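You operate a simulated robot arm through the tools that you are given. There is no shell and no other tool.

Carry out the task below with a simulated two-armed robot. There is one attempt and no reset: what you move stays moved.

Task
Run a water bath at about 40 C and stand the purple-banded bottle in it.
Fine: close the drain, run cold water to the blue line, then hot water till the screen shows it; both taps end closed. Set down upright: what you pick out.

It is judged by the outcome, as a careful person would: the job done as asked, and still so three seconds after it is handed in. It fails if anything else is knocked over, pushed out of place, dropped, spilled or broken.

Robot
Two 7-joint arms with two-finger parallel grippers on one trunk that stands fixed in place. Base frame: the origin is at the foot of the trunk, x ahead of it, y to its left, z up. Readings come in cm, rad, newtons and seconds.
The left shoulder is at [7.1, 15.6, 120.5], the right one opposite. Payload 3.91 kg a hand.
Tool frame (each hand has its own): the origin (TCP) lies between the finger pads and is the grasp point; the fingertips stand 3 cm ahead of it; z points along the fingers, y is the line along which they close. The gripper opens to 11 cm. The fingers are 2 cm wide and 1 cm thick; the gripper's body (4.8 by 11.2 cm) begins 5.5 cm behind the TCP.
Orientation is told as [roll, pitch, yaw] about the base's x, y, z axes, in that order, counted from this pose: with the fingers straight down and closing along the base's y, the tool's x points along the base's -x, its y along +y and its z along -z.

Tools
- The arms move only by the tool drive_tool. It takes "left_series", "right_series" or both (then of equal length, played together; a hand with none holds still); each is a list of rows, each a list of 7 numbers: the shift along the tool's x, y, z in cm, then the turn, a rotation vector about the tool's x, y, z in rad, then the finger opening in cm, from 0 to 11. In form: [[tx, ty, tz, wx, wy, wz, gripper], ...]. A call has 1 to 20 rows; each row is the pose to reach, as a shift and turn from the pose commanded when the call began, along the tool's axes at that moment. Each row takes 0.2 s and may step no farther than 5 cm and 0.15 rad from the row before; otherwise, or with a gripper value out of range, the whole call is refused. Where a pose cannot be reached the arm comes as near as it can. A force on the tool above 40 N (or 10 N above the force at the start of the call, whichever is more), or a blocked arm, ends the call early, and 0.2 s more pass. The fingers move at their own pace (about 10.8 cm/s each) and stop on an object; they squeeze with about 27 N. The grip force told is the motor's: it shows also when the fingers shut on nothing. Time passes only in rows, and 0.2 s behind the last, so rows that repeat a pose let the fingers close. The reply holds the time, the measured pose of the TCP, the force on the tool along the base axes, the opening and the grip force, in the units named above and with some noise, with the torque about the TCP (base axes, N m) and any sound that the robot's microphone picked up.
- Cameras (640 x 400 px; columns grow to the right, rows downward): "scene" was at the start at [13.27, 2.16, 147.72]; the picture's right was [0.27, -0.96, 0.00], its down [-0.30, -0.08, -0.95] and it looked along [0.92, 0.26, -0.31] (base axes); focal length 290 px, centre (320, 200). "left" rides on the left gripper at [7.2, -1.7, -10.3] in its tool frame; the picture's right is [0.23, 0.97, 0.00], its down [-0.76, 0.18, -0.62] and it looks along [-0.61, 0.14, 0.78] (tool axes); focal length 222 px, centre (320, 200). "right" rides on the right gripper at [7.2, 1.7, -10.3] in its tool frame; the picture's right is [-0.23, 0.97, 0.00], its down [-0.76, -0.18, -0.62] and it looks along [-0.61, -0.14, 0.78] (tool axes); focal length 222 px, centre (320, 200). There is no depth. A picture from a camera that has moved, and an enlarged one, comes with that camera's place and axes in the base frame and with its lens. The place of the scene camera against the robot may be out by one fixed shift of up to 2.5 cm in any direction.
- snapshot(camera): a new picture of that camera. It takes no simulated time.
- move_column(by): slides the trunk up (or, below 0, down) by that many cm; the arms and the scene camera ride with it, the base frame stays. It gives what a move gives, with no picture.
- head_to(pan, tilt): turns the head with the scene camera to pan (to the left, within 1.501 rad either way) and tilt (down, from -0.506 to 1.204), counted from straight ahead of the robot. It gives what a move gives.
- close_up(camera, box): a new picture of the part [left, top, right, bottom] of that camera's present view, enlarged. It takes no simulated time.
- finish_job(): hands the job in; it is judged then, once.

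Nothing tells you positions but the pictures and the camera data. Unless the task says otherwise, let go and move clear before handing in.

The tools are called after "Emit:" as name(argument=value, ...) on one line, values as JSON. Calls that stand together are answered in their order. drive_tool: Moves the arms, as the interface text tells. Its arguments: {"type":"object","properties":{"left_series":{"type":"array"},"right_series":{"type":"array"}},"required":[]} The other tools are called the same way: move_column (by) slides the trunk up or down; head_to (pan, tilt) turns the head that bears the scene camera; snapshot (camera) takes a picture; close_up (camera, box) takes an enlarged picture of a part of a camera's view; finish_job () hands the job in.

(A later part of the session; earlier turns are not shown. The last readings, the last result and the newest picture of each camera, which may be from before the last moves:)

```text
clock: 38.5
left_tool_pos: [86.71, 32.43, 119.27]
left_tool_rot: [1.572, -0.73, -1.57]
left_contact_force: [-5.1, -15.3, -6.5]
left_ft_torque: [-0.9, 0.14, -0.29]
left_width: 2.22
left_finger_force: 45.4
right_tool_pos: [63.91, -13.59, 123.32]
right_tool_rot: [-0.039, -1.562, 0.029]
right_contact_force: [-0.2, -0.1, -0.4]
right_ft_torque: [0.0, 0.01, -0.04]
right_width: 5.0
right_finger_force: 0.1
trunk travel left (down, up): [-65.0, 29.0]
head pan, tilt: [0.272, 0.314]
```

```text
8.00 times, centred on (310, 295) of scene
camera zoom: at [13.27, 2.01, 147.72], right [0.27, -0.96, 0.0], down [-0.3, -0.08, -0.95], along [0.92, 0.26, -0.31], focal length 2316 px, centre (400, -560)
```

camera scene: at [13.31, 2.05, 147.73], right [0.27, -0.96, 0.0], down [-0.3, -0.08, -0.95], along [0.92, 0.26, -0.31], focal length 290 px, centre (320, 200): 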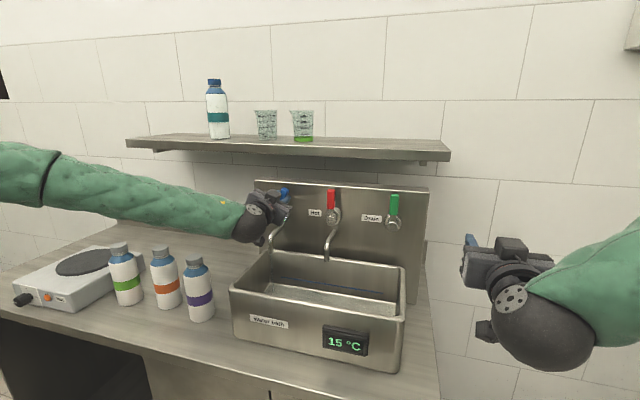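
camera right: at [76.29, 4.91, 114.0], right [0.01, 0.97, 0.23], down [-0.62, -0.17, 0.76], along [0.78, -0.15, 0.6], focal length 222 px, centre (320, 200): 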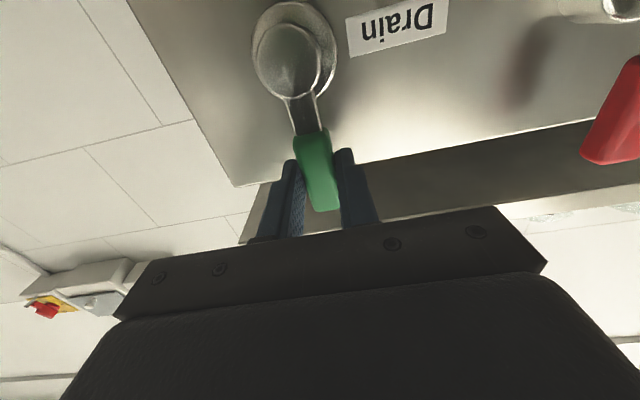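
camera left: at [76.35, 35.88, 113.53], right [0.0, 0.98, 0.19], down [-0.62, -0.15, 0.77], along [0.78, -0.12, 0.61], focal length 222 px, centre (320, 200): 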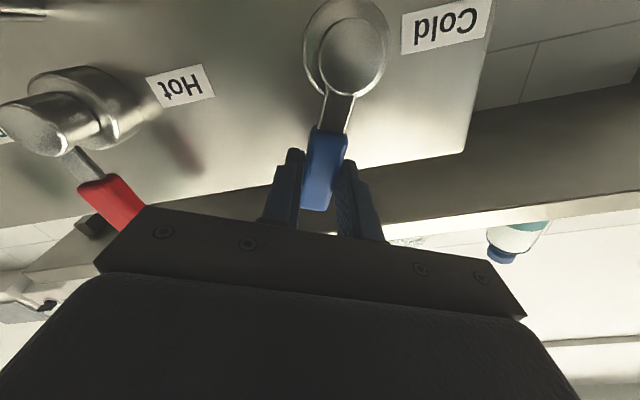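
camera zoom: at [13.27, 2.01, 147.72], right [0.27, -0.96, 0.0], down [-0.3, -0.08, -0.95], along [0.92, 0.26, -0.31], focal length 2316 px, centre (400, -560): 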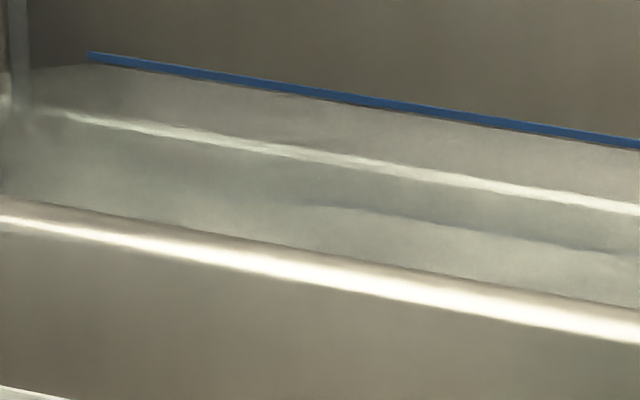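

The water is touching the lower edge of the line, so I'm closing the cold tap now, back along the arc to its stop.

Emit:
drive_tool(left_series=[[0.06, 0.84, 0, 0, 0, -0.14, 0], [0.23, 1.66, 0, 0, 0, -0.28, 0], [0.52, 2.45, 0, 0, 0, -0.42, 0], [0.92, 3.19, 0, 0, 0, -0.56, 0], [1.41, 3.87, 0, 0, 0, -0.7, 0], [1.99, 4.47, 0, 0, 0, -0.84, 0], [2.2, 4.75, 0, 0, 0, -0.9, 0], [2.2, 4.75, 0, 0, 0, -0.9, 0]])

Emit:
close_up(camera="scene", box=[270, 270, 350, 320])

Emit:
close_up(camera="scene", box=[225, 170, 415, 289])

Emit:
snapshot(camera="left")

```text
clock: 40.3
left_tool_pos: [86.76, 37.04, 121.39]
left_tool_rot: [-1.535, -1.515, 1.533]
left_contact_force: [4.6, -34.5, -11.8]
left_ft_torque: [0.93, -0.67, -0.65]
left_width: 2.24
left_finger_force: 45.1
right_tool_pos: [64.01, -13.85, 123.18]
right_tool_rot: [0.182, -1.561, -0.192]
right_contact_force: [-0.7, -0.4, 0.3]
right_ft_torque: [-0.04, 0.0, 0.03]
right_width: 5.0
right_finger_force: 0.1
trunk travel left (down, up): [-65.0, 29.0]
head pan, tilt: [0.272, 0.314]
```

```text
8.00 times, centred on (310, 295) of scene
camera zoom: at [13.44, 1.75, 147.7], right [0.27, -0.96, 0.0], down [-0.3, -0.08, -0.95], along [0.92, 0.26, -0.31], focal length 2316 px, centre (400, -560)
```

zoom: 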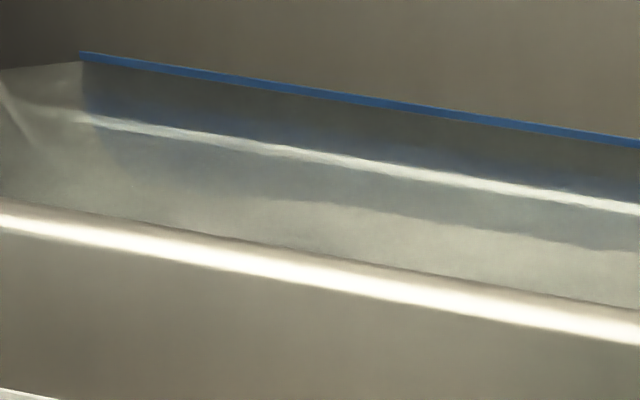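

```text
3.36 times, centred on (320, 230) of scene
camera zoom: at [13.44, 1.75, 147.7], right [0.27, -0.96, 0.0], down [-0.3, -0.08, -0.95], along [0.92, 0.26, -0.31], focal length 973 px, centre (320, 101)
```

zoom: 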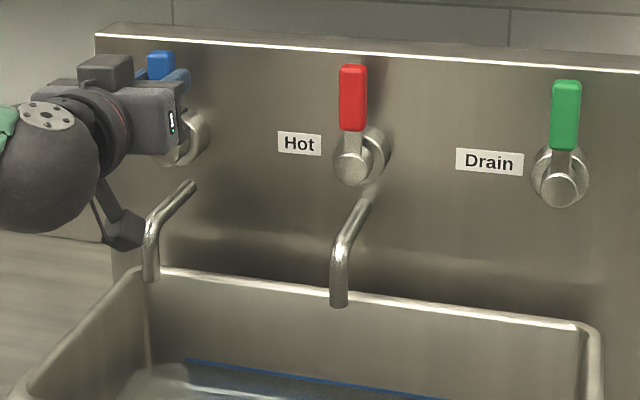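

```text
taken
camera left: at [76.34, 34.98, 114.25], right [0.0, 0.96, -0.28], down [-0.62, 0.22, 0.75], along [0.78, 0.17, 0.6], focal length 222 px, centre (320, 200)
```

left: 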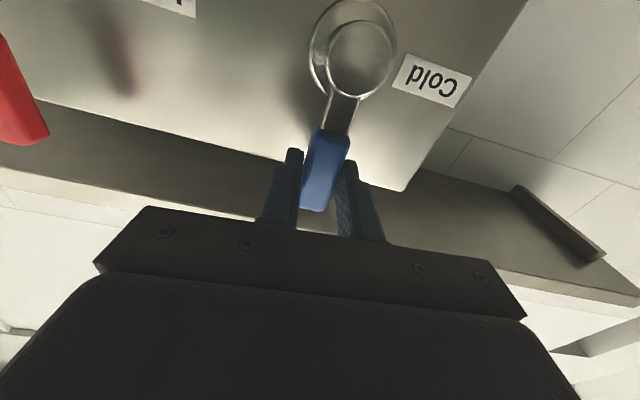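

The cold tap is closed at its stop and the level sits right on the blue line. I'll release the cold lever, back off, and move over in front of the red (hot) lever.

Emit:
drive_tool(left_series=[[0, 0, 0, 0, 0, 0, 3], [0, 0, 0, 0, 0, 0, 5], [0, 0, 0, 0, 0, 0, 5], [0, 0, -4, 0, 0, 0.03, 5], [0, 0, -8, 0, 0, 0.06, 5], [0, -2, -11, 0, 0, 0.06, 6], [0.2, -6, -11, 0, 0, 0.06, 6], [0.5, -10, -11, 0, 0, 0.06, 6], [0.8, -14, -11, 0, 0, 0.06, 6], [1, -16.8, -11, 0, 0, 0.06, 6], [1, -16.8, -11, 0, 0, 0.06, 6]])

Emit:
snapshot(camera="left")

Emit:
snapshot(camera="scene")

Emit:
close_up(camera="scene", box=[270, 270, 350, 320])

```text
clock: 42.7
left_tool_pos: [75.82, 20.61, 121.18]
left_tool_rot: [-1.588, -1.569, 1.593]
left_contact_force: [-0.8, 0.3, -0.1]
left_ft_torque: [-0.01, 0.0, -0.01]
left_width: 6.06
left_finger_force: 0.1
right_tool_pos: [63.92, -13.36, 123.36]
right_tool_rot: [-0.315, -1.563, 0.307]
right_contact_force: [-0.3, -0.2, 0.1]
right_ft_torque: [-0.02, 0.0, -0.04]
right_width: 5.02
right_finger_force: 0.0
trunk travel left (down, up): [-65.0, 29.0]
head pan, tilt: [0.272, 0.314]
```

```text
taken
camera left: at [65.34, 18.99, 114.15], right [0.0, 0.97, -0.23], down [-0.62, 0.18, 0.76], along [0.78, 0.14, 0.61], focal length 222 px, centre (320, 200)
```

left: 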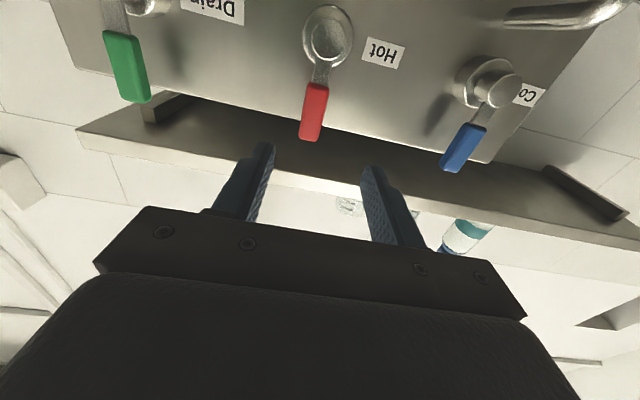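

```text
taken
camera scene: at [13.21, 2.25, 147.73], right [0.27, -0.96, 0.0], down [-0.3, -0.08, -0.95], along [0.92, 0.26, -0.31], focal length 290 px, centre (320, 200)
```

scene: 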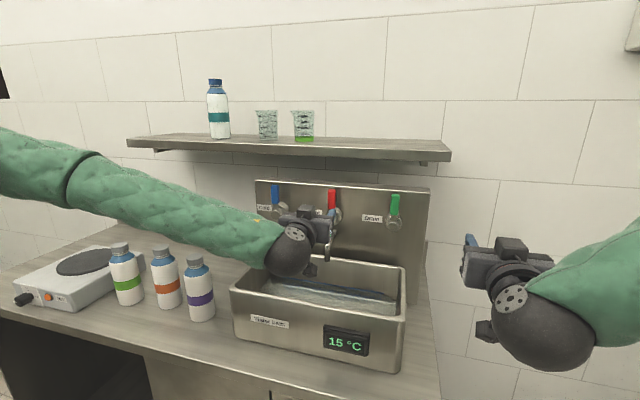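

```text
8.00 times, centred on (310, 295) of scene
camera zoom: at [13.21, 2.25, 147.73], right [0.27, -0.96, 0.0], down [-0.3, -0.08, -0.95], along [0.92, 0.26, -0.31], focal length 2316 px, centre (400, -560)
```

zoom: 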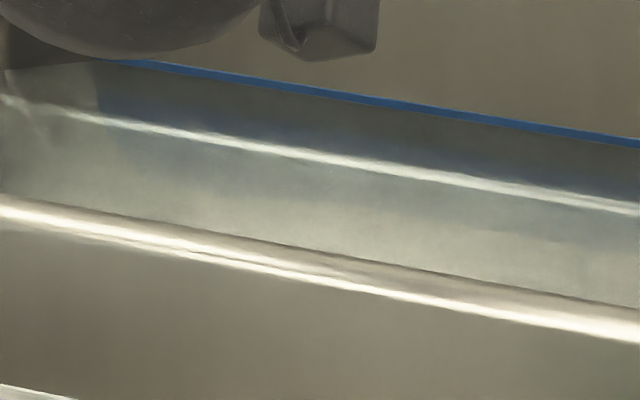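

The hot lever is at about (88.7, 19.9, 121.3) and the level is holding at the line. I'll advance onto it and grip.

Emit:
drive_tool(left_series=[[0, -0.4, 4, 0, 0, 0, 6], [0, -0.7, 7, 0, 0, 0, 5], [0, -0.7, 10, 0, 0, 0, 5], [0, -0.7, 10.9, 0, 0, 0, 5], [0, -0.7, 10.9, 0, 0, 0, 2], [0, -0.7, 10.9, 0, 0, 0, 0], [0, -0.7, 10.9, 0, 0, 0, 0]])

Emit:
snapshot(camera="left")

Emit:
snapshot(camera="scene")

```text
clock: 44.3
left_tool_pos: [86.71, 20.06, 121.18]
left_tool_rot: [-0.697, -1.571, 0.701]
left_contact_force: [0.9, 3.6, -1.3]
left_ft_torque: [0.18, -0.03, -0.11]
left_width: 2.19
left_finger_force: 45.0
right_tool_pos: [64.01, -13.56, 123.23]
right_tool_rot: [-0.22, -1.564, 0.21]
right_contact_force: [-0.4, 0.4, 0.2]
right_ft_torque: [0.0, -0.01, -0.02]
right_width: 5.0
right_finger_force: 0.1
trunk travel left (down, up): [-65.0, 29.0]
head pan, tilt: [0.272, 0.314]
```

```text
taken
camera left: at [76.28, 18.26, 113.96], right [0.0, 0.97, -0.23], down [-0.62, 0.18, 0.76], along [0.78, 0.14, 0.61], focal length 222 px, centre (320, 200)
```

left: 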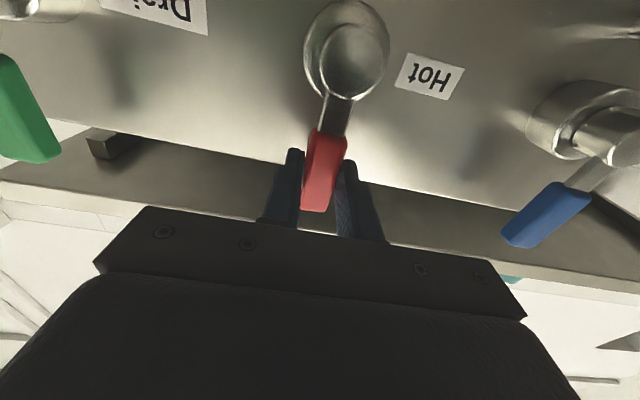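

```text
taken
camera scene: at [13.31, 2.19, 147.72], right [0.27, -0.96, 0.0], down [-0.3, -0.08, -0.95], along [0.92, 0.26, -0.31], focal length 290 px, centre (320, 200)
```

scene: 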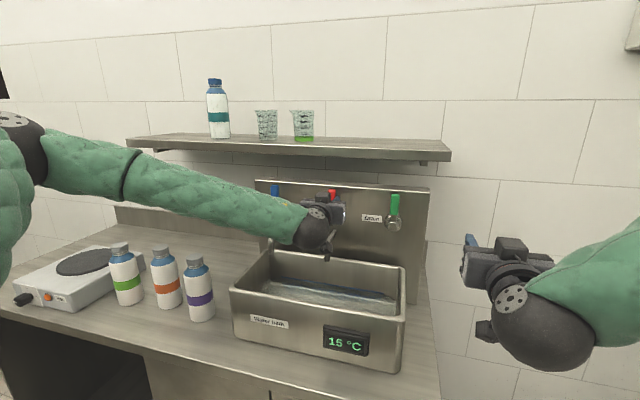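

The red handle is gripped and the screen and basin stay visible. I'll open hot to the same ~48°.

Emit:
drive_tool(left_series=[[0.05, -0.85, 0, 0, 0, 0.14, 0], [0.23, -1.67, 0, 0, 0, 0.28, 0], [0.52, -2.45, 0, 0, 0, 0.42, 0], [0.92, -3.19, 0, 0, 0, 0.56, 0], [1.41, -3.87, 0, 0, 0, 0.7, 0], [1.99, -4.47, 0, 0, 0, 0.84, 0], [1.99, -4.47, 0, 0, 0, 0.84, 0]])

Emit:
snapshot(camera="left")

Emit:
close_up(camera="scene", box=[225, 230, 415, 370])

```text
clock: 45.9
left_tool_pos: [86.65, 15.51, 119.22]
left_tool_rot: [1.568, -0.729, -1.567]
left_contact_force: [-5.6, -2.5, -20.9]
left_ft_torque: [-0.98, 0.84, 0.39]
left_width: 2.21
left_finger_force: 44.7
right_tool_pos: [64.02, -13.43, 123.34]
right_tool_rot: [-0.174, -1.565, 0.168]
right_contact_force: [0.4, 0.5, -0.4]
right_ft_torque: [0.0, 0.0, 0.02]
right_width: 5.02
right_finger_force: 0.0
trunk travel left (down, up): [-65.0, 29.0]
head pan, tilt: [0.272, 0.314]
```

```text
taken
camera left: at [76.26, 19.73, 113.19], right [0.0, 0.82, 0.57], down [-0.62, -0.45, 0.64], along [0.78, -0.36, 0.51], focal length 222 px, centre (320, 200)
```

left: 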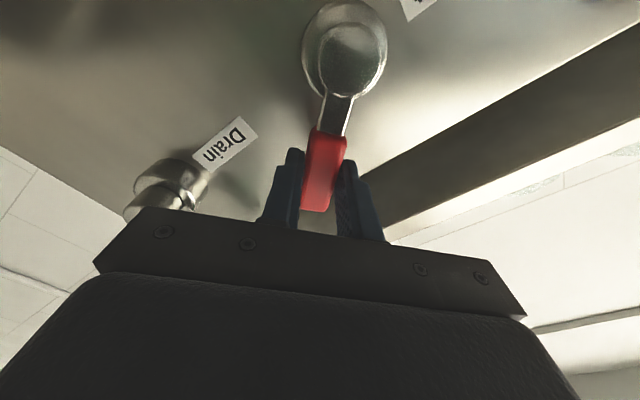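

```text
2.86 times, centred on (320, 300) of scene
camera zoom: at [13.41, 2.16, 147.69], right [0.27, -0.96, 0.0], down [-0.3, -0.08, -0.95], along [0.92, 0.26, -0.31], focal length 827 px, centre (320, -86)
```

zoom: 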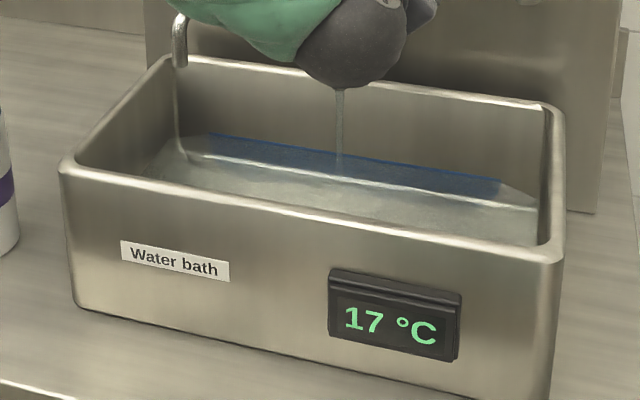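

Hot water is running and the screen shows 17 °C. I'll hold and monitor.

Emit:
drive_tool(left_series=[[0, 0, 0, 0, 0, 0, 0], [0, 0, 0, 0, 0, 0, 0], [0, 0, 0, 0, 0, 0, 0], [0, 0, 0, 0, 0, 0, 0], [0, 0, 0, 0, 0, 0, 0], [0, 0, 0, 0, 0, 0, 0], [0, 0, 0, 0, 0, 0, 0], [0, 0, 0, 0, 0, 0, 0], [0, 0, 0, 0, 0, 0, 0], [0, 0, 0, 0, 0, 0, 0], [0, 0, 0, 0, 0, 0, 0], [0, 0, 0, 0, 0, 0, 0], [0, 0, 0, 0, 0, 0, 0], [0, 0, 0, 0, 0, 0, 0], [0, 0, 0, 0, 0, 0, 0]])

Emit:
close_up(camera="scene", box=[225, 230, 415, 370])

```text
clock: 49.1
left_tool_pos: [86.64, 15.63, 119.32]
left_tool_rot: [1.57, -0.731, -1.567]
left_contact_force: [-8.4, 0.1, -20.7]
left_ft_torque: [-0.93, 0.47, 0.05]
left_width: 2.22
left_finger_force: 45.1
right_tool_pos: [63.99, -13.49, 123.37]
right_tool_rot: [-0.218, -1.563, 0.208]
right_contact_force: [-0.1, -0.1, -0.2]
right_ft_torque: [0.0, 0.01, 0.0]
right_width: 5.0
right_finger_force: 0.0
trunk travel left (down, up): [-65.0, 29.0]
head pan, tilt: [0.272, 0.314]
```

```text
2.86 times, centred on (320, 300) of scene
camera zoom: at [13.39, 2.2, 147.71], right [0.27, -0.96, 0.0], down [-0.3, -0.08, -0.95], along [0.92, 0.26, -0.31], focal length 827 px, centre (320, -86)
```

zoom: 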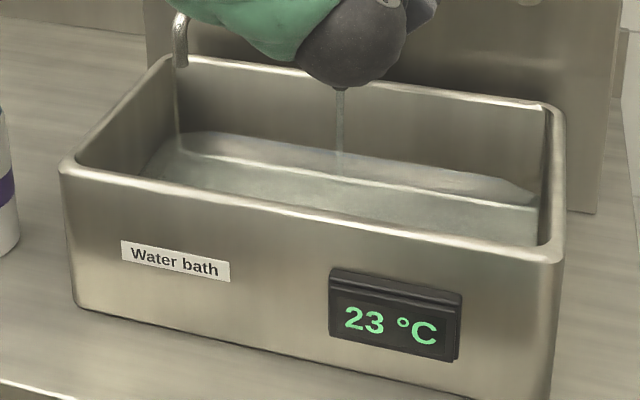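

23 °C and rising ~1.9 °C/s, which will slow down. I'll run on and check every few seconds.

Emit:
drive_tool(left_series=[[0, 0, 0, 0, 0, 0, 0], [0, 0, 0, 0, 0, 0, 0], [0, 0, 0, 0, 0, 0, 0], [0, 0, 0, 0, 0, 0, 0], [0, 0, 0, 0, 0, 0, 0], [0, 0, 0, 0, 0, 0, 0], [0, 0, 0, 0, 0, 0, 0], [0, 0, 0, 0, 0, 0, 0], [0, 0, 0, 0, 0, 0, 0], [0, 0, 0, 0, 0, 0, 0], [0, 0, 0, 0, 0, 0, 0], [0, 0, 0, 0, 0, 0, 0], [0, 0, 0, 0, 0, 0, 0], [0, 0, 0, 0, 0, 0, 0], [0, 0, 0, 0, 0, 0, 0], [0, 0, 0, 0, 0, 0, 0], [0, 0, 0, 0, 0, 0, 0], [0, 0, 0, 0, 0, 0, 0], [0, 0, 0, 0, 0, 0, 0], [0, 0, 0, 0, 0, 0, 0]])

Emit:
close_up(camera="scene", box=[225, 230, 415, 370])

```text
clock: 53.3
left_tool_pos: [86.76, 15.5, 119.28]
left_tool_rot: [1.571, -0.732, -1.566]
left_contact_force: [-4.5, -0.9, -19.9]
left_ft_torque: [-0.89, 0.36, 0.02]
left_width: 2.2
left_finger_force: 45.0
right_tool_pos: [64.02, -13.51, 123.28]
right_tool_rot: [-0.199, -1.564, 0.19]
right_contact_force: [0.7, 0.1, 0.5]
right_ft_torque: [-0.05, -0.01, 0.04]
right_width: 5.02
right_finger_force: 0.0
trunk travel left (down, up): [-65.0, 29.0]
head pan, tilt: [0.272, 0.314]
```

```text
2.86 times, centred on (320, 300) of scene
camera zoom: at [13.4, 2.18, 147.71], right [0.27, -0.96, 0.0], down [-0.3, -0.08, -0.95], along [0.92, 0.26, -0.31], focal length 827 px, centre (320, -86)
```

zoom: 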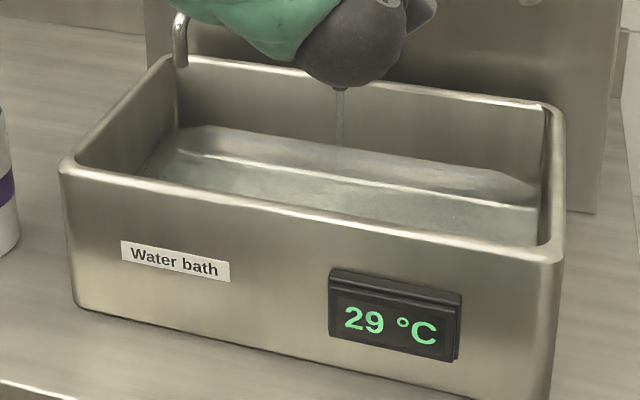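

29 °C; level still well below the rim. Continuing.

Emit:
drive_tool(left_series=[[0, 0, 0, 0, 0, 0, 0], [0, 0, 0, 0, 0, 0, 0], [0, 0, 0, 0, 0, 0, 0], [0, 0, 0, 0, 0, 0, 0], [0, 0, 0, 0, 0, 0, 0], [0, 0, 0, 0, 0, 0, 0], [0, 0, 0, 0, 0, 0, 0], [0, 0, 0, 0, 0, 0, 0], [0, 0, 0, 0, 0, 0, 0], [0, 0, 0, 0, 0, 0, 0], [0, 0, 0, 0, 0, 0, 0], [0, 0, 0, 0, 0, 0, 0], [0, 0, 0, 0, 0, 0, 0], [0, 0, 0, 0, 0, 0, 0], [0, 0, 0, 0, 0, 0, 0], [0, 0, 0, 0, 0, 0, 0], [0, 0, 0, 0, 0, 0, 0], [0, 0, 0, 0, 0, 0, 0], [0, 0, 0, 0, 0, 0, 0], [0, 0, 0, 0, 0, 0, 0]])

Emit:
close_up(camera="scene", box=[225, 230, 415, 370])

```text
clock: 57.5
left_tool_pos: [86.58, 15.52, 119.32]
left_tool_rot: [1.568, -0.732, -1.568]
left_contact_force: [-4.8, -2.1, -18.9]
left_ft_torque: [-0.92, 0.41, -0.03]
left_width: 2.21
left_finger_force: 44.8
right_tool_pos: [64.07, -13.44, 123.3]
right_tool_rot: [-0.185, -1.564, 0.177]
right_contact_force: [-0.4, -0.7, 0.4]
right_ft_torque: [0.0, -0.02, 0.02]
right_width: 5.01
right_finger_force: 0.1
trunk travel left (down, up): [-65.0, 29.0]
head pan, tilt: [0.272, 0.314]
```

```text
2.86 times, centred on (320, 300) of scene
camera zoom: at [13.4, 2.16, 147.7], right [0.27, -0.96, 0.0], down [-0.3, -0.08, -0.95], along [0.92, 0.26, -0.31], focal length 827 px, centre (320, -86)
```

zoom: 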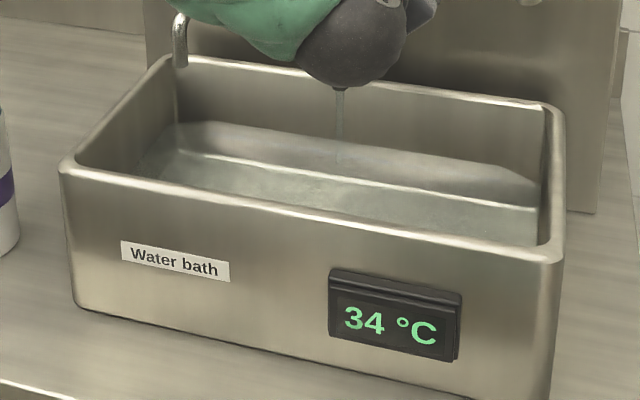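

34 °C at ~1.2 °C/s. Another 4 s should bring it to about 38.

Emit:
drive_tool(left_series=[[0, 0, 0, 0, 0, 0, 0], [0, 0, 0, 0, 0, 0, 0], [0, 0, 0, 0, 0, 0, 0], [0, 0, 0, 0, 0, 0, 0], [0, 0, 0, 0, 0, 0, 0], [0, 0, 0, 0, 0, 0, 0], [0, 0, 0, 0, 0, 0, 0], [0, 0, 0, 0, 0, 0, 0], [0, 0, 0, 0, 0, 0, 0], [0, 0, 0, 0, 0, 0, 0], [0, 0, 0, 0, 0, 0, 0], [0, 0, 0, 0, 0, 0, 0], [0, 0, 0, 0, 0, 0, 0], [0, 0, 0, 0, 0, 0, 0], [0, 0, 0, 0, 0, 0, 0], [0, 0, 0, 0, 0, 0, 0], [0, 0, 0, 0, 0, 0, 0], [0, 0, 0, 0, 0, 0, 0]])

Emit:
close_up(camera="scene", box=[225, 230, 415, 370])

```text
clock: 61.3
left_tool_pos: [86.73, 15.44, 119.32]
left_tool_rot: [1.57, -0.732, -1.566]
left_contact_force: [-4.5, -1.7, -17.2]
left_ft_torque: [-0.9, 0.37, -0.05]
left_width: 2.22
left_finger_force: 44.9
right_tool_pos: [64.09, -13.43, 123.27]
right_tool_rot: [-0.174, -1.563, 0.165]
right_contact_force: [0.4, 0.1, 0.3]
right_ft_torque: [-0.03, -0.01, -0.01]
right_width: 5.01
right_finger_force: 0.1
trunk travel left (down, up): [-65.0, 29.0]
head pan, tilt: [0.272, 0.314]
```

```text
2.86 times, centred on (320, 300) of scene
camera zoom: at [13.4, 2.15, 147.71], right [0.27, -0.96, 0.0], down [-0.3, -0.08, -0.95], along [0.92, 0.26, -0.31], focal length 827 px, centre (320, -86)
```

zoom: 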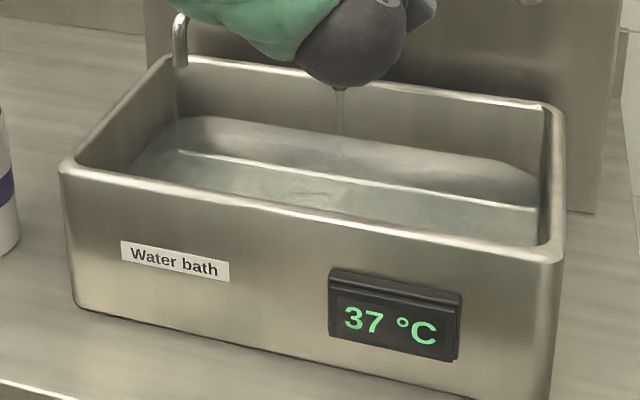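

37 °C. Two more seconds, and then I'll check and close.

Emit:
drive_tool(left_series=[[0, 0, 0, 0, 0, 0, 0], [0, 0, 0, 0, 0, 0, 0], [0, 0, 0, 0, 0, 0, 0], [0, 0, 0, 0, 0, 0, 0], [0, 0, 0, 0, 0, 0, 0], [0, 0, 0, 0, 0, 0, 0], [0, 0, 0, 0, 0, 0, 0], [0, 0, 0, 0, 0, 0, 0], [0, 0, 0, 0, 0, 0, 0], [0, 0, 0, 0, 0, 0, 0]])

Emit:
close_up(camera="scene", box=[225, 230, 415, 370])

```text
clock: 63.5
left_tool_pos: [86.66, 15.41, 119.3]
left_tool_rot: [1.568, -0.73, -1.568]
left_contact_force: [-3.9, -2.6, -19.5]
left_ft_torque: [-0.91, 0.32, -0.04]
left_width: 2.22
left_finger_force: 44.7
right_tool_pos: [64.08, -13.53, 123.35]
right_tool_rot: [-0.17, -1.563, 0.162]
right_contact_force: [1.2, -0.6, 0.4]
right_ft_torque: [0.0, 0.0, -0.01]
right_width: 5.02
right_finger_force: 0.2
trunk travel left (down, up): [-65.0, 29.0]
head pan, tilt: [0.272, 0.314]
```

```text
2.86 times, centred on (320, 300) of scene
camera zoom: at [13.41, 2.15, 147.71], right [0.27, -0.96, 0.0], down [-0.3, -0.08, -0.95], along [0.92, 0.26, -0.31], focal length 827 px, centre (320, -86)
```

zoom: 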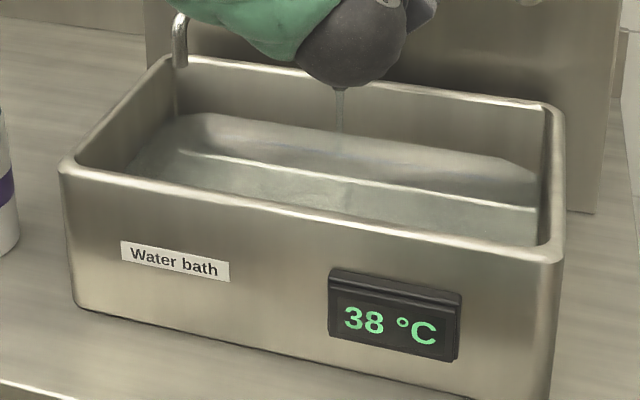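

38 °C. One more second before closing.

Emit:
drive_tool(left_series=[[0, 0, 0, 0, 0, 0, 0], [0, 0, 0, 0, 0, 0, 0], [0, 0, 0, 0, 0, 0, 0], [0, 0, 0, 0, 0, 0, 0]])

Emit:
close_up(camera="scene", box=[225, 230, 415, 370])

```text
clock: 64.5
left_tool_pos: [86.68, 15.43, 119.31]
left_tool_rot: [1.571, -0.733, -1.566]
left_contact_force: [-3.4, -2.7, -17.1]
left_ft_torque: [-0.9, 0.31, -0.1]
left_width: 2.2
left_finger_force: 45.0
right_tool_pos: [64.19, -13.48, 123.37]
right_tool_rot: [-0.169, -1.564, 0.157]
right_contact_force: [0.1, -0.6, 0.5]
right_ft_torque: [-0.06, 0.01, 0.03]
right_width: 5.0
right_finger_force: 0.0
trunk travel left (down, up): [-65.0, 29.0]
head pan, tilt: [0.272, 0.314]
```

```text
2.86 times, centred on (320, 300) of scene
camera zoom: at [13.41, 2.15, 147.71], right [0.27, -0.96, 0.0], down [-0.3, -0.08, -0.95], along [0.92, 0.26, -0.31], focal length 827 px, centre (320, -86)
```

zoom: 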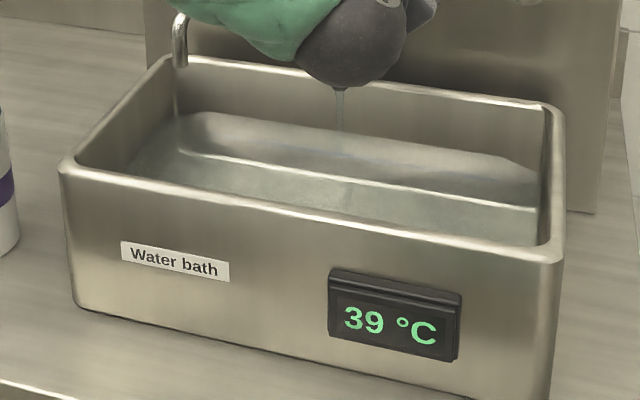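

39 °C, so I'm closing now; the closing turn will add most of the last degree.

Emit:
drive_tool(left_series=[[0, 0, 0, 0, 0, 0, 0], [0, 0, 0, 0, 0, 0, 0], [0.06, 0.84, 0, 0, 0, -0.14, 0], [0.23, 1.66, 0, 0, 0, -0.28, 0], [0.52, 2.45, 0, 0, 0, -0.42, 0], [0.92, 3.19, 0, 0, 0, -0.56, 0], [1.41, 3.87, 0, 0, 0, -0.7, 0], [1.99, 4.47, 0, 0, 0, -0.84, 0], [2.2, 4.8, 0, 0, 0, -0.9, 0], [2.2, 4.8, 0, 0, 0, -0.9, 0]])

Emit:
snapshot(camera="left")

Emit:
close_up(camera="scene", box=[225, 170, 415, 370])

```text
clock: 66.7
left_tool_pos: [86.64, 20.01, 121.27]
left_tool_rot: [-1.535, -1.51, 1.532]
left_contact_force: [-8.1, -13.4, -25.3]
left_ft_torque: [0.95, -0.01, -0.39]
left_width: 2.25
left_finger_force: 44.8
right_tool_pos: [63.98, -13.68, 123.2]
right_tool_rot: [-0.052, -1.565, 0.043]
right_contact_force: [0.5, 0.2, 0.9]
right_ft_torque: [0.0, 0.0, 0.01]
right_width: 5.02
right_finger_force: 0.0
trunk travel left (down, up): [-65.0, 29.0]
head pan, tilt: [0.272, 0.314]
```

```text
taken
camera left: at [76.3, 17.93, 114.27], right [0.0, 0.96, -0.28], down [-0.62, 0.22, 0.75], along [0.78, 0.18, 0.6], focal length 222 px, centre (320, 200)
```

left: 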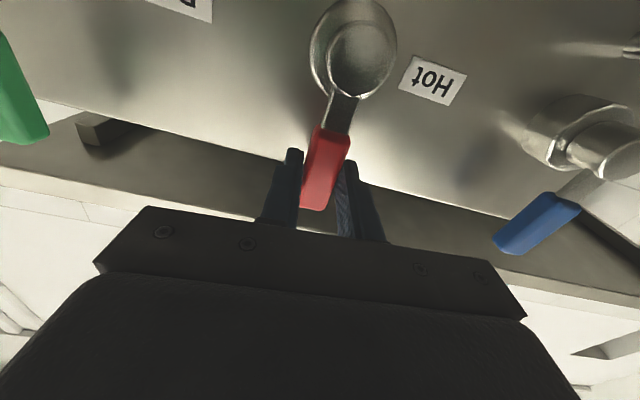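

```text
2.00 times, centred on (320, 270) of scene
camera zoom: at [13.42, 2.01, 147.7], right [0.27, -0.96, 0.0], down [-0.3, -0.08, -0.95], along [0.92, 0.26, -0.31], focal length 579 px, centre (320, 60)
```

zoom: 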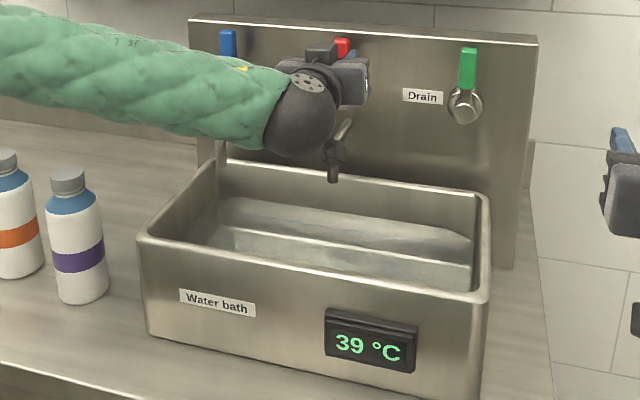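

The hot tap is back at its stop; the screen shows 39. I'll wait a second to see whether it settles at 40.

Emit:
drive_tool(left_series=[[0, 0, 0, 0, 0, 0, 0], [0, 0, 0, 0, 0, 0, 0], [0, 0, 0, 0, 0, 0, 0], [0, 0, 0, 0, 0, 0, 0], [0, 0, 0, 0, 0, 0, 0]])

Emit:
close_up(camera="scene", box=[225, 230, 415, 370])

```text
clock: 67.9
left_tool_pos: [86.73, 20.12, 121.35]
left_tool_rot: [-1.531, -1.513, 1.531]
left_contact_force: [-10.8, -21.5, -29.3]
left_ft_torque: [1.05, 0.62, -0.47]
left_width: 2.26
left_finger_force: 44.9
right_tool_pos: [63.97, -13.73, 123.35]
right_tool_rot: [0.034, -1.563, -0.046]
right_contact_force: [0.8, 0.1, -0.3]
right_ft_torque: [0.0, -0.02, 0.02]
right_width: 5.02
right_finger_force: 0.1
trunk travel left (down, up): [-65.0, 29.0]
head pan, tilt: [0.272, 0.314]
```

```text
2.86 times, centred on (320, 300) of scene
camera zoom: at [13.42, 1.93, 147.7], right [0.27, -0.96, 0.0], down [-0.3, -0.08, -0.95], along [0.92, 0.26, -0.31], focal length 827 px, centre (320, -86)
```

zoom: 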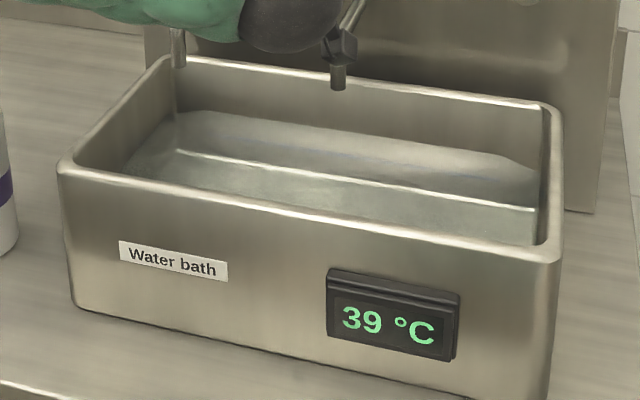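

It settles at 39 °C, so I'll give the hot tap one brief partial opening for about one more degree.

Emit:
drive_tool(left_series=[[0.06, -0.84, 0, 0, 0, 0.14, 0], [0.23, -1.66, 0, 0, 0, 0.28, 0], [0.52, -2.45, 0, 0, 0, 0.42, 0], [0.92, -3.19, 0, 0, 0, 0.56, 0], [1.12, -3.49, 0, 0, 0, 0.62, 0], [1.12, -3.49, 0, 0, 0, 0.62, 0], [0.92, -3.19, 0, 0, 0, 0.56, 0], [0.52, -2.45, 0, 0, 0, 0.42, 0], [0.23, -1.66, 0, 0, 0, 0.28, 0], [0.06, -0.84, 0, 0, 0, 0.14, 0], [0, 0, 0, 0, 0, 0, 0], [0, 0, 0, 0, 0, 0, 0], [0, 0, 0, 0, 0, 0, 0]])

Emit:
close_up(camera="scene", box=[225, 230, 415, 370])

Emit:
snapshot(camera="left")

```text
clock: 70.7
left_tool_pos: [86.73, 20.03, 121.46]
left_tool_rot: [-1.572, -1.511, 1.574]
left_contact_force: [4.8, -9.3, -1.4]
left_ft_torque: [0.76, -0.84, -0.35]
left_width: 2.27
left_finger_force: 44.4
right_tool_pos: [64.02, -13.59, 123.4]
right_tool_rot: [-0.041, -1.565, 0.029]
right_contact_force: [1.2, -0.5, -0.2]
right_ft_torque: [0.04, 0.01, 0.02]
right_width: 5.03
right_finger_force: 0.1
trunk travel left (down, up): [-65.0, 29.0]
head pan, tilt: [0.272, 0.314]
```

```text
2.86 times, centred on (320, 300) of scene
camera zoom: at [13.33, 2.01, 147.72], right [0.27, -0.96, 0.0], down [-0.3, -0.08, -0.95], along [0.92, 0.26, -0.31], focal length 827 px, centre (320, -86)
```

zoom: 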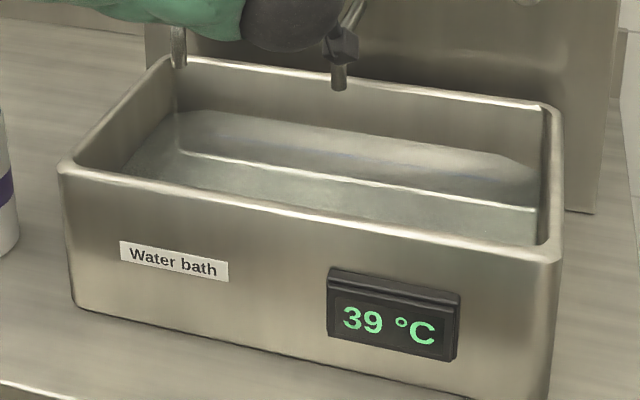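

```text
taken
camera left: at [76.34, 17.9, 114.42], right [0.0, 0.96, -0.29], down [-0.62, 0.22, 0.75], along [0.78, 0.18, 0.6], focal length 222 px, centre (320, 200)
```

left: 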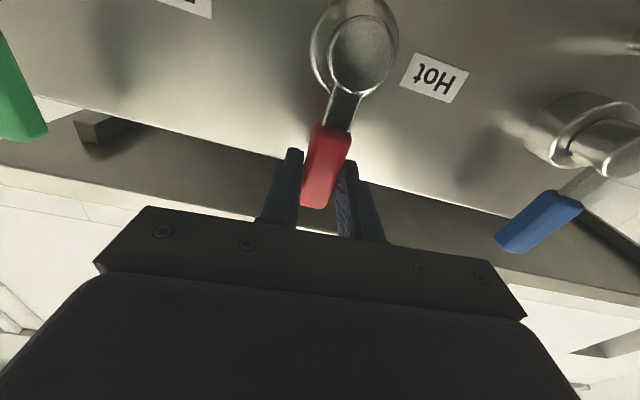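

Still 39. One more, slightly longer pulse.

Emit:
drive_tool(left_series=[[0.06, -0.84, 0, 0, 0, 0.14, 0], [0.23, -1.66, 0, 0, 0, 0.28, 0], [0.52, -2.45, 0, 0, 0, 0.42, 0], [0.92, -3.19, 0, 0, 0, 0.56, 0], [1.12, -3.49, 0, 0, 0, 0.62, 0], [1.12, -3.49, 0, 0, 0, 0.62, 0], [1.12, -3.49, 0, 0, 0, 0.62, 0], [0.92, -3.19, 0, 0, 0, 0.56, 0], [0.52, -2.45, 0, 0, 0, 0.42, 0], [0.23, -1.66, 0, 0, 0, 0.28, 0], [0.06, -0.84, 0, 0, 0, 0.14, 0], [0, 0, 0, 0, 0, 0, 0], [0, 0.2, 0, 0, 0, -0.02, 0], [0, 0.2, 0, 0, 0, -0.02, 0]])

Emit:
close_up(camera="scene", box=[225, 230, 415, 370])

```text
clock: 73.7
left_tool_pos: [86.7, 20.04, 121.45]
left_tool_rot: [-1.554, -1.492, 1.554]
left_contact_force: [8.2, -21.4, -0.2]
left_ft_torque: [0.9, -0.83, -0.46]
left_width: 2.33
left_finger_force: 44.9
right_tool_pos: [64.14, -13.75, 123.29]
right_tool_rot: [0.102, -1.564, -0.114]
right_contact_force: [0.2, 0.8, -0.7]
right_ft_torque: [-0.03, -0.01, -0.02]
right_width: 4.99
right_finger_force: 0.0
trunk travel left (down, up): [-65.0, 29.0]
head pan, tilt: [0.272, 0.314]
```

```text
2.86 times, centred on (320, 300) of scene
camera zoom: at [13.38, 1.85, 147.71], right [0.27, -0.96, 0.0], down [-0.3, -0.08, -0.95], along [0.92, 0.26, -0.31], focal length 827 px, centre (320, -86)
```

zoom: 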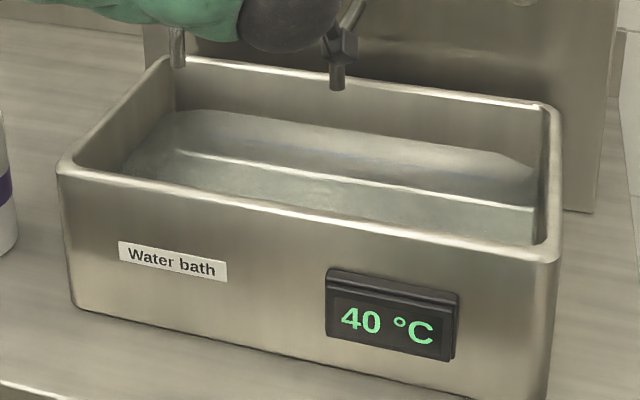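

The screen shows 40 °C and the hot lever is at its stop. I'll release, back off, and check all the levers.

Emit:
drive_tool(left_series=[[0, 0, 0, 0, 0, 0, 3], [0, 0, 0, 0, 0, 0, 5], [0, 0, 0, 0, 0, 0, 5], [0, 0, -4, 0, 0, 0.04, 5], [0, 0, -8, 0, 0, 0.08, 5], [0, 1, -12, 0, 0, 0.08, 6], [0, 4, -15, 0, 0, 0.08, 6], [0, 8, -17, 0, 0, 0.08, 6], [0, 12, -19, 0, 0, 0.08, 6], [-0.5, 16, -20, 0, 0, 0.08, 6], [-1, 20, -20, 0, 0, 0.08, 6], [-1, 20, -20, 0, 0, 0.08, 6]])

Emit:
snapshot(camera="scene")

Emit:
close_up(camera="scene", box=[225, 170, 415, 289])

Emit:
close_up(camera="scene", box=[225, 230, 415, 370])

```text
clock: 76.3
left_tool_pos: [66.54, 40.58, 120.79]
left_tool_rot: [0.789, -1.568, -0.787]
left_contact_force: [1.0, 0.2, -0.2]
left_ft_torque: [0.0, -0.03, 0.0]
left_width: 6.02
left_finger_force: 0.1
right_tool_pos: [63.97, -13.57, 123.39]
right_tool_rot: [-0.046, -1.561, 0.035]
right_contact_force: [-0.5, -0.7, -0.4]
right_ft_torque: [0.0, -0.01, 0.0]
right_width: 4.99
right_finger_force: 0.1
trunk travel left (down, up): [-65.0, 29.0]
head pan, tilt: [0.272, 0.314]
```

```text
taken
camera scene: at [13.33, 2.02, 147.72], right [0.27, -0.96, 0.0], down [-0.3, -0.08, -0.95], along [0.92, 0.26, -0.31], focal length 290 px, centre (320, 200)
```

scene: 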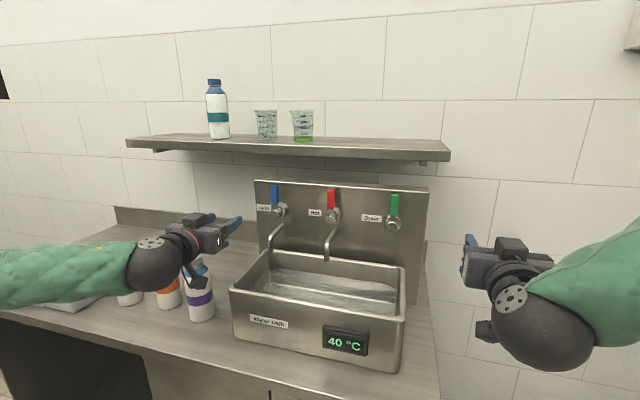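

```text
3.36 times, centred on (320, 230) of scene
camera zoom: at [13.33, 2.02, 147.72], right [0.27, -0.96, 0.0], down [-0.3, -0.08, -0.95], along [0.92, 0.26, -0.31], focal length 973 px, centre (320, 101)
```

zoom: 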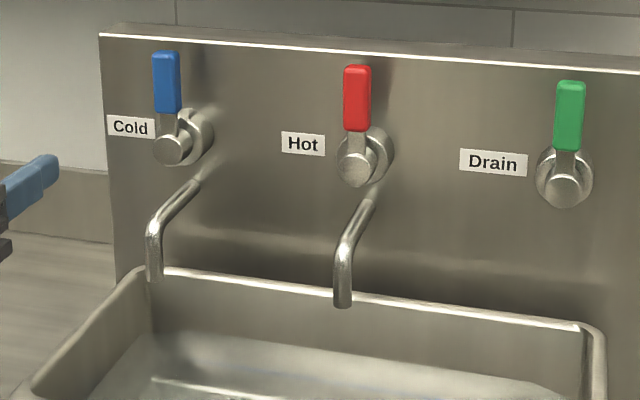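

```text
2.86 times, centred on (320, 300) of scene
camera zoom: at [13.33, 2.02, 147.72], right [0.27, -0.96, 0.0], down [-0.3, -0.08, -0.95], along [0.92, 0.26, -0.31], focal length 827 px, centre (320, -86)
```

zoom: 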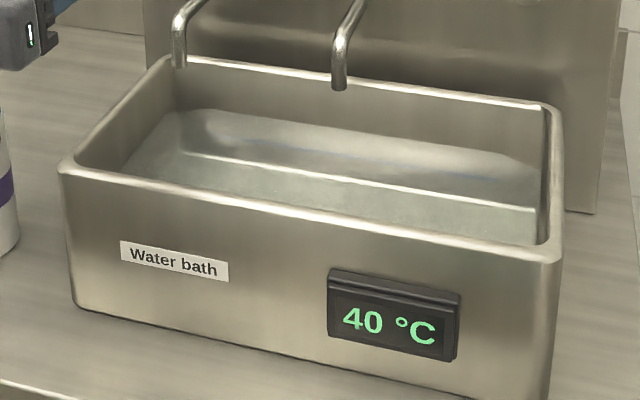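

Both taps and the drain are closed, the screen is at 40 °C, and the level is well below the rim. Next I'll bring the left hand, fingers down, above the purple bottle.

Emit:
drive_tool(left_series=[[-1.5, 1, 0, 0, 0.12, 0, 7], [-3, 2, 0, 0, 0.26, 0, 7], [-4.5, 3.2, 0, 0, 0.4, 0, 7], [-6, 4.4, 0, 0, 0.54, 0, 7], [-7.5, 5.6, 0, 0, 0.68, 0, 7], [-8, 6.8, 0, 0, 0.82, 0, 7], [-8, 8, 0.3, 0, 0.96, 0, 7], [-8, 9.2, 0.6, 0, 1.1, 0, 7], [-8, 10.4, 0.9, 0, 1.24, 0, 7], [-8, 11.6, 1.2, 0, 1.38, 0, 7], [-8, 12.8, 1.5, 0, 1.5, 0, 7], [-8, 13.2, 1.5, 0, 1.5708, 0, 7], [-8, 13.2, 1.5, 0, 1.5708, 0, 7]])

Emit:
snapshot(camera="left")

Emit:
snapshot(camera="scene")

```text
clock: 79.1
left_tool_pos: [68.09, 53.66, 128.79]
left_tool_rot: [-0.001, 0.0, 0.002]
left_contact_force: [1.1, 0.2, 0.5]
left_ft_torque: [0.03, 0.03, -0.02]
left_width: 7.01
left_finger_force: 0.2
right_tool_pos: [63.89, -13.5, 123.38]
right_tool_rot: [-0.221, -1.563, 0.21]
right_contact_force: [1.1, -0.9, -0.5]
right_ft_torque: [0.01, 0.0, 0.03]
right_width: 5.02
right_finger_force: 0.2
trunk travel left (down, up): [-65.0, 29.0]
head pan, tilt: [0.272, 0.314]
```

```text
taken
camera left: at [60.77, 51.97, 139.22], right [-0.23, 0.97, 0.0], down [0.76, 0.18, 0.62], along [0.61, 0.14, -0.78], focal length 222 px, centre (320, 200)
```

left: 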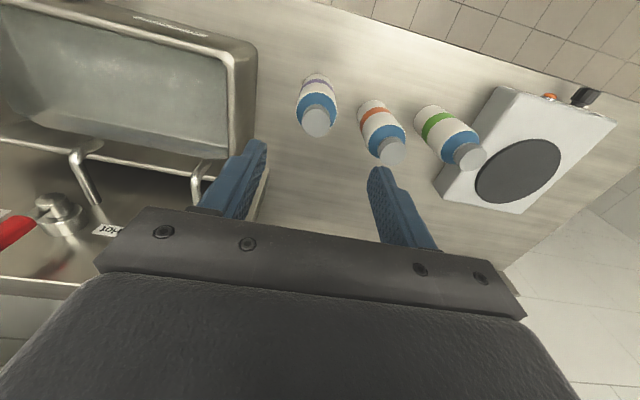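

```text
taken
camera scene: at [13.23, 2.17, 147.73], right [0.27, -0.96, 0.0], down [-0.3, -0.08, -0.95], along [0.92, 0.26, -0.31], focal length 290 px, centre (320, 200)
```

scene: 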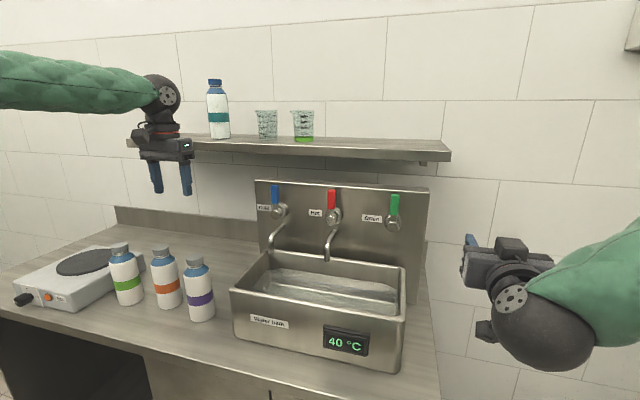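

Emit:
close_up(camera="left", box=[280, 60, 440, 160])

```text
4.00 times, centred on (360, 110) of left
camera zoom: at [60.77, 51.97, 139.22], right [-0.23, 0.97, 0.0], down [0.76, 0.18, 0.62], along [0.61, 0.14, -0.78], focal length 888 px, centre (160, 560)
```

zoom: 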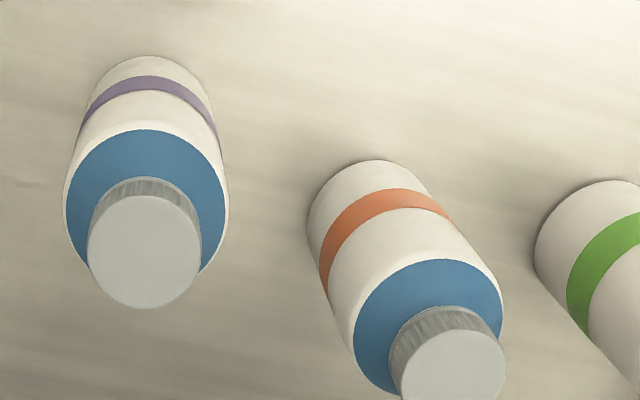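

The purple cap centre is about (71.9, 53.9), top ≈107.6. I'll come down above it to z≈117 and look again.

Emit:
drive_tool(left_series=[[-1.5, 0.1, 3, 0, 0, 0, 7], [-3, 0.2, 6, 0, 0, 0, 7], [-3.7, 0.2, 9, 0, 0, 0, 7], [-3.7, 0.2, 11, 0, 0, 0, 7], [-3.7, 0.2, 11, 0, 0, 0, 7]])

Emit:
snapshot(camera="left")

Emit:
close_up(camera="scene", box=[120, 190, 280, 330])

```text
clock: 80.3
left_tool_pos: [71.6, 53.64, 117.8]
left_tool_rot: [-0.001, 0.002, 0.001]
left_contact_force: [0.0, -0.3, 1.1]
left_ft_torque: [-0.04, 0.01, -0.01]
left_width: 6.99
left_finger_force: 0.0
right_tool_pos: [63.95, -13.46, 123.45]
right_tool_rot: [-0.167, -1.564, 0.155]
right_contact_force: [0.0, 0.3, 0.1]
right_ft_torque: [-0.01, -0.05, 0.01]
right_width: 5.03
right_finger_force: 0.1
trunk travel left (down, up): [-65.0, 29.0]
head pan, tilt: [0.272, 0.314]
```

```text
taken
camera left: at [64.38, 51.95, 128.17], right [-0.23, 0.97, 0.0], down [0.76, 0.18, 0.62], along [0.61, 0.14, -0.78], focal length 222 px, centre (320, 200)
```

left: 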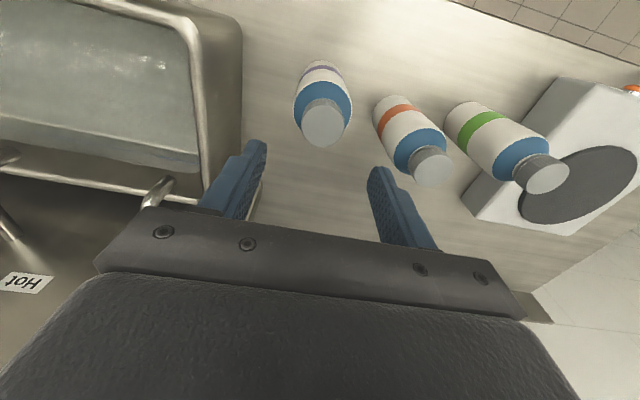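

```text
2.86 times, centred on (200, 260) of scene
camera zoom: at [13.23, 2.12, 147.73], right [0.27, -0.96, 0.0], down [-0.3, -0.08, -0.95], along [0.92, 0.26, -0.31], focal length 827 px, centre (663, 29)
```

zoom: 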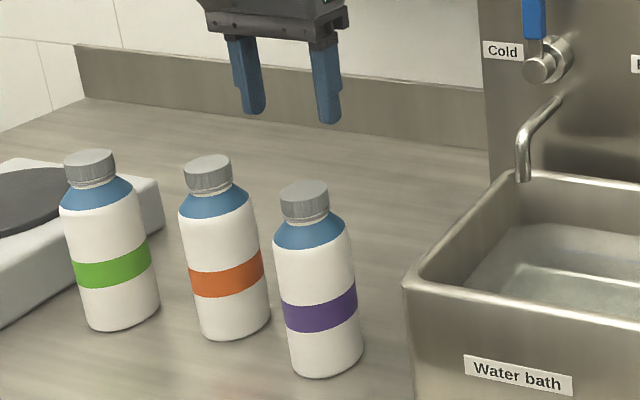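

Emit:
close_up(camera="left", box=[280, 60, 440, 160])

```text
4.00 times, centred on (360, 110) of left
camera zoom: at [64.38, 51.95, 128.17], right [-0.23, 0.97, 0.0], down [0.76, 0.18, 0.62], along [0.61, 0.14, -0.78], focal length 888 px, centre (160, 560)
```

zoom: 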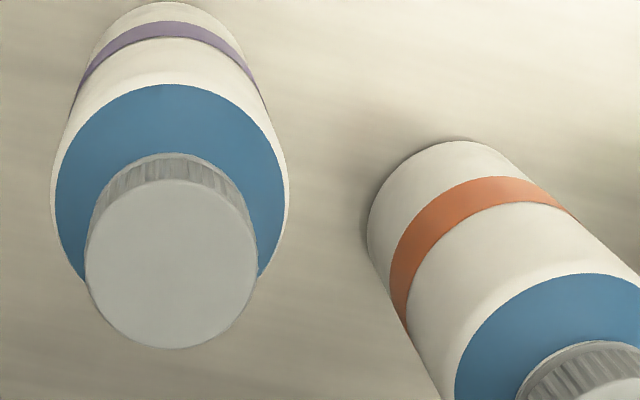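

The cap centre is at (71.8, 53.9), top 107.4, diameter ~4.1 cm. I'll descend so the fingertips reach the bottom of the cap, and then close.

Emit:
drive_tool(left_series=[[-0.2, 0.24, 3, 0, 0, 0, 7], [-0.2, 0.24, 6, 0, 0, 0, 7], [-0.2, 0.24, 8, 0, 0, 0, 7], [-0.2, 0.24, 9.5, 0, 0, 0, 7], [-0.2, 0.24, 9.8, 0, 0, 0, 7], [-0.2, 0.24, 9.8, 0, 0, 0, 7]])

Emit:
snapshot(camera="left")

Emit:
close_up(camera="scene", box=[120, 190, 280, 330])

```text
clock: 81.7
left_tool_pos: [72.13, 54.23, 107.93]
left_tool_rot: [0.0, 0.001, 0.002]
left_contact_force: [0.4, 0.1, -0.5]
left_ft_torque: [-0.01, 0.02, 0.02]
left_width: 6.97
left_finger_force: 0.0
right_tool_pos: [63.83, -13.43, 123.38]
right_tool_rot: [-0.217, -1.563, 0.203]
right_contact_force: [0.4, -0.1, 0.0]
right_ft_torque: [0.01, 0.0, 0.01]
right_width: 5.03
right_finger_force: 0.1
trunk travel left (down, up): [-65.0, 29.0]
head pan, tilt: [0.272, 0.314]
```

```text
taken
camera left: at [64.72, 52.43, 118.35], right [-0.23, 0.97, 0.0], down [0.76, 0.18, 0.62], along [0.61, 0.14, -0.78], focal length 222 px, centre (320, 200)
```

left: 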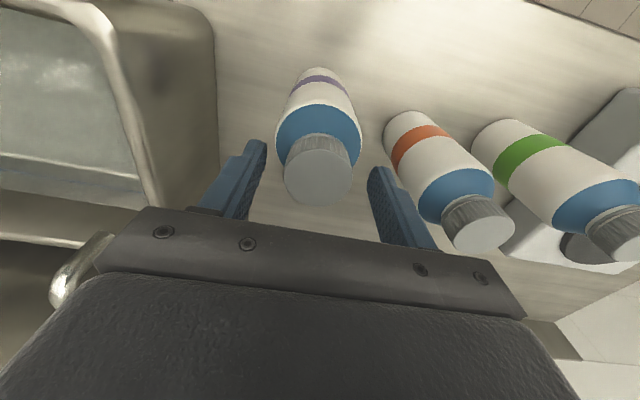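

```text
2.86 times, centred on (200, 260) of scene
camera zoom: at [13.27, 2.17, 147.72], right [0.27, -0.96, 0.0], down [-0.3, -0.08, -0.95], along [0.92, 0.26, -0.31], focal length 827 px, centre (663, 29)
```

zoom: 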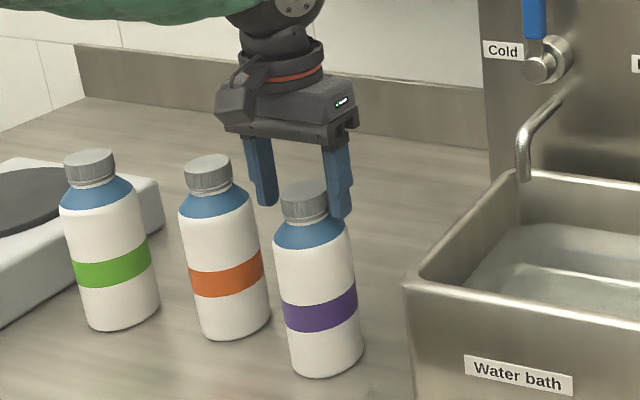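

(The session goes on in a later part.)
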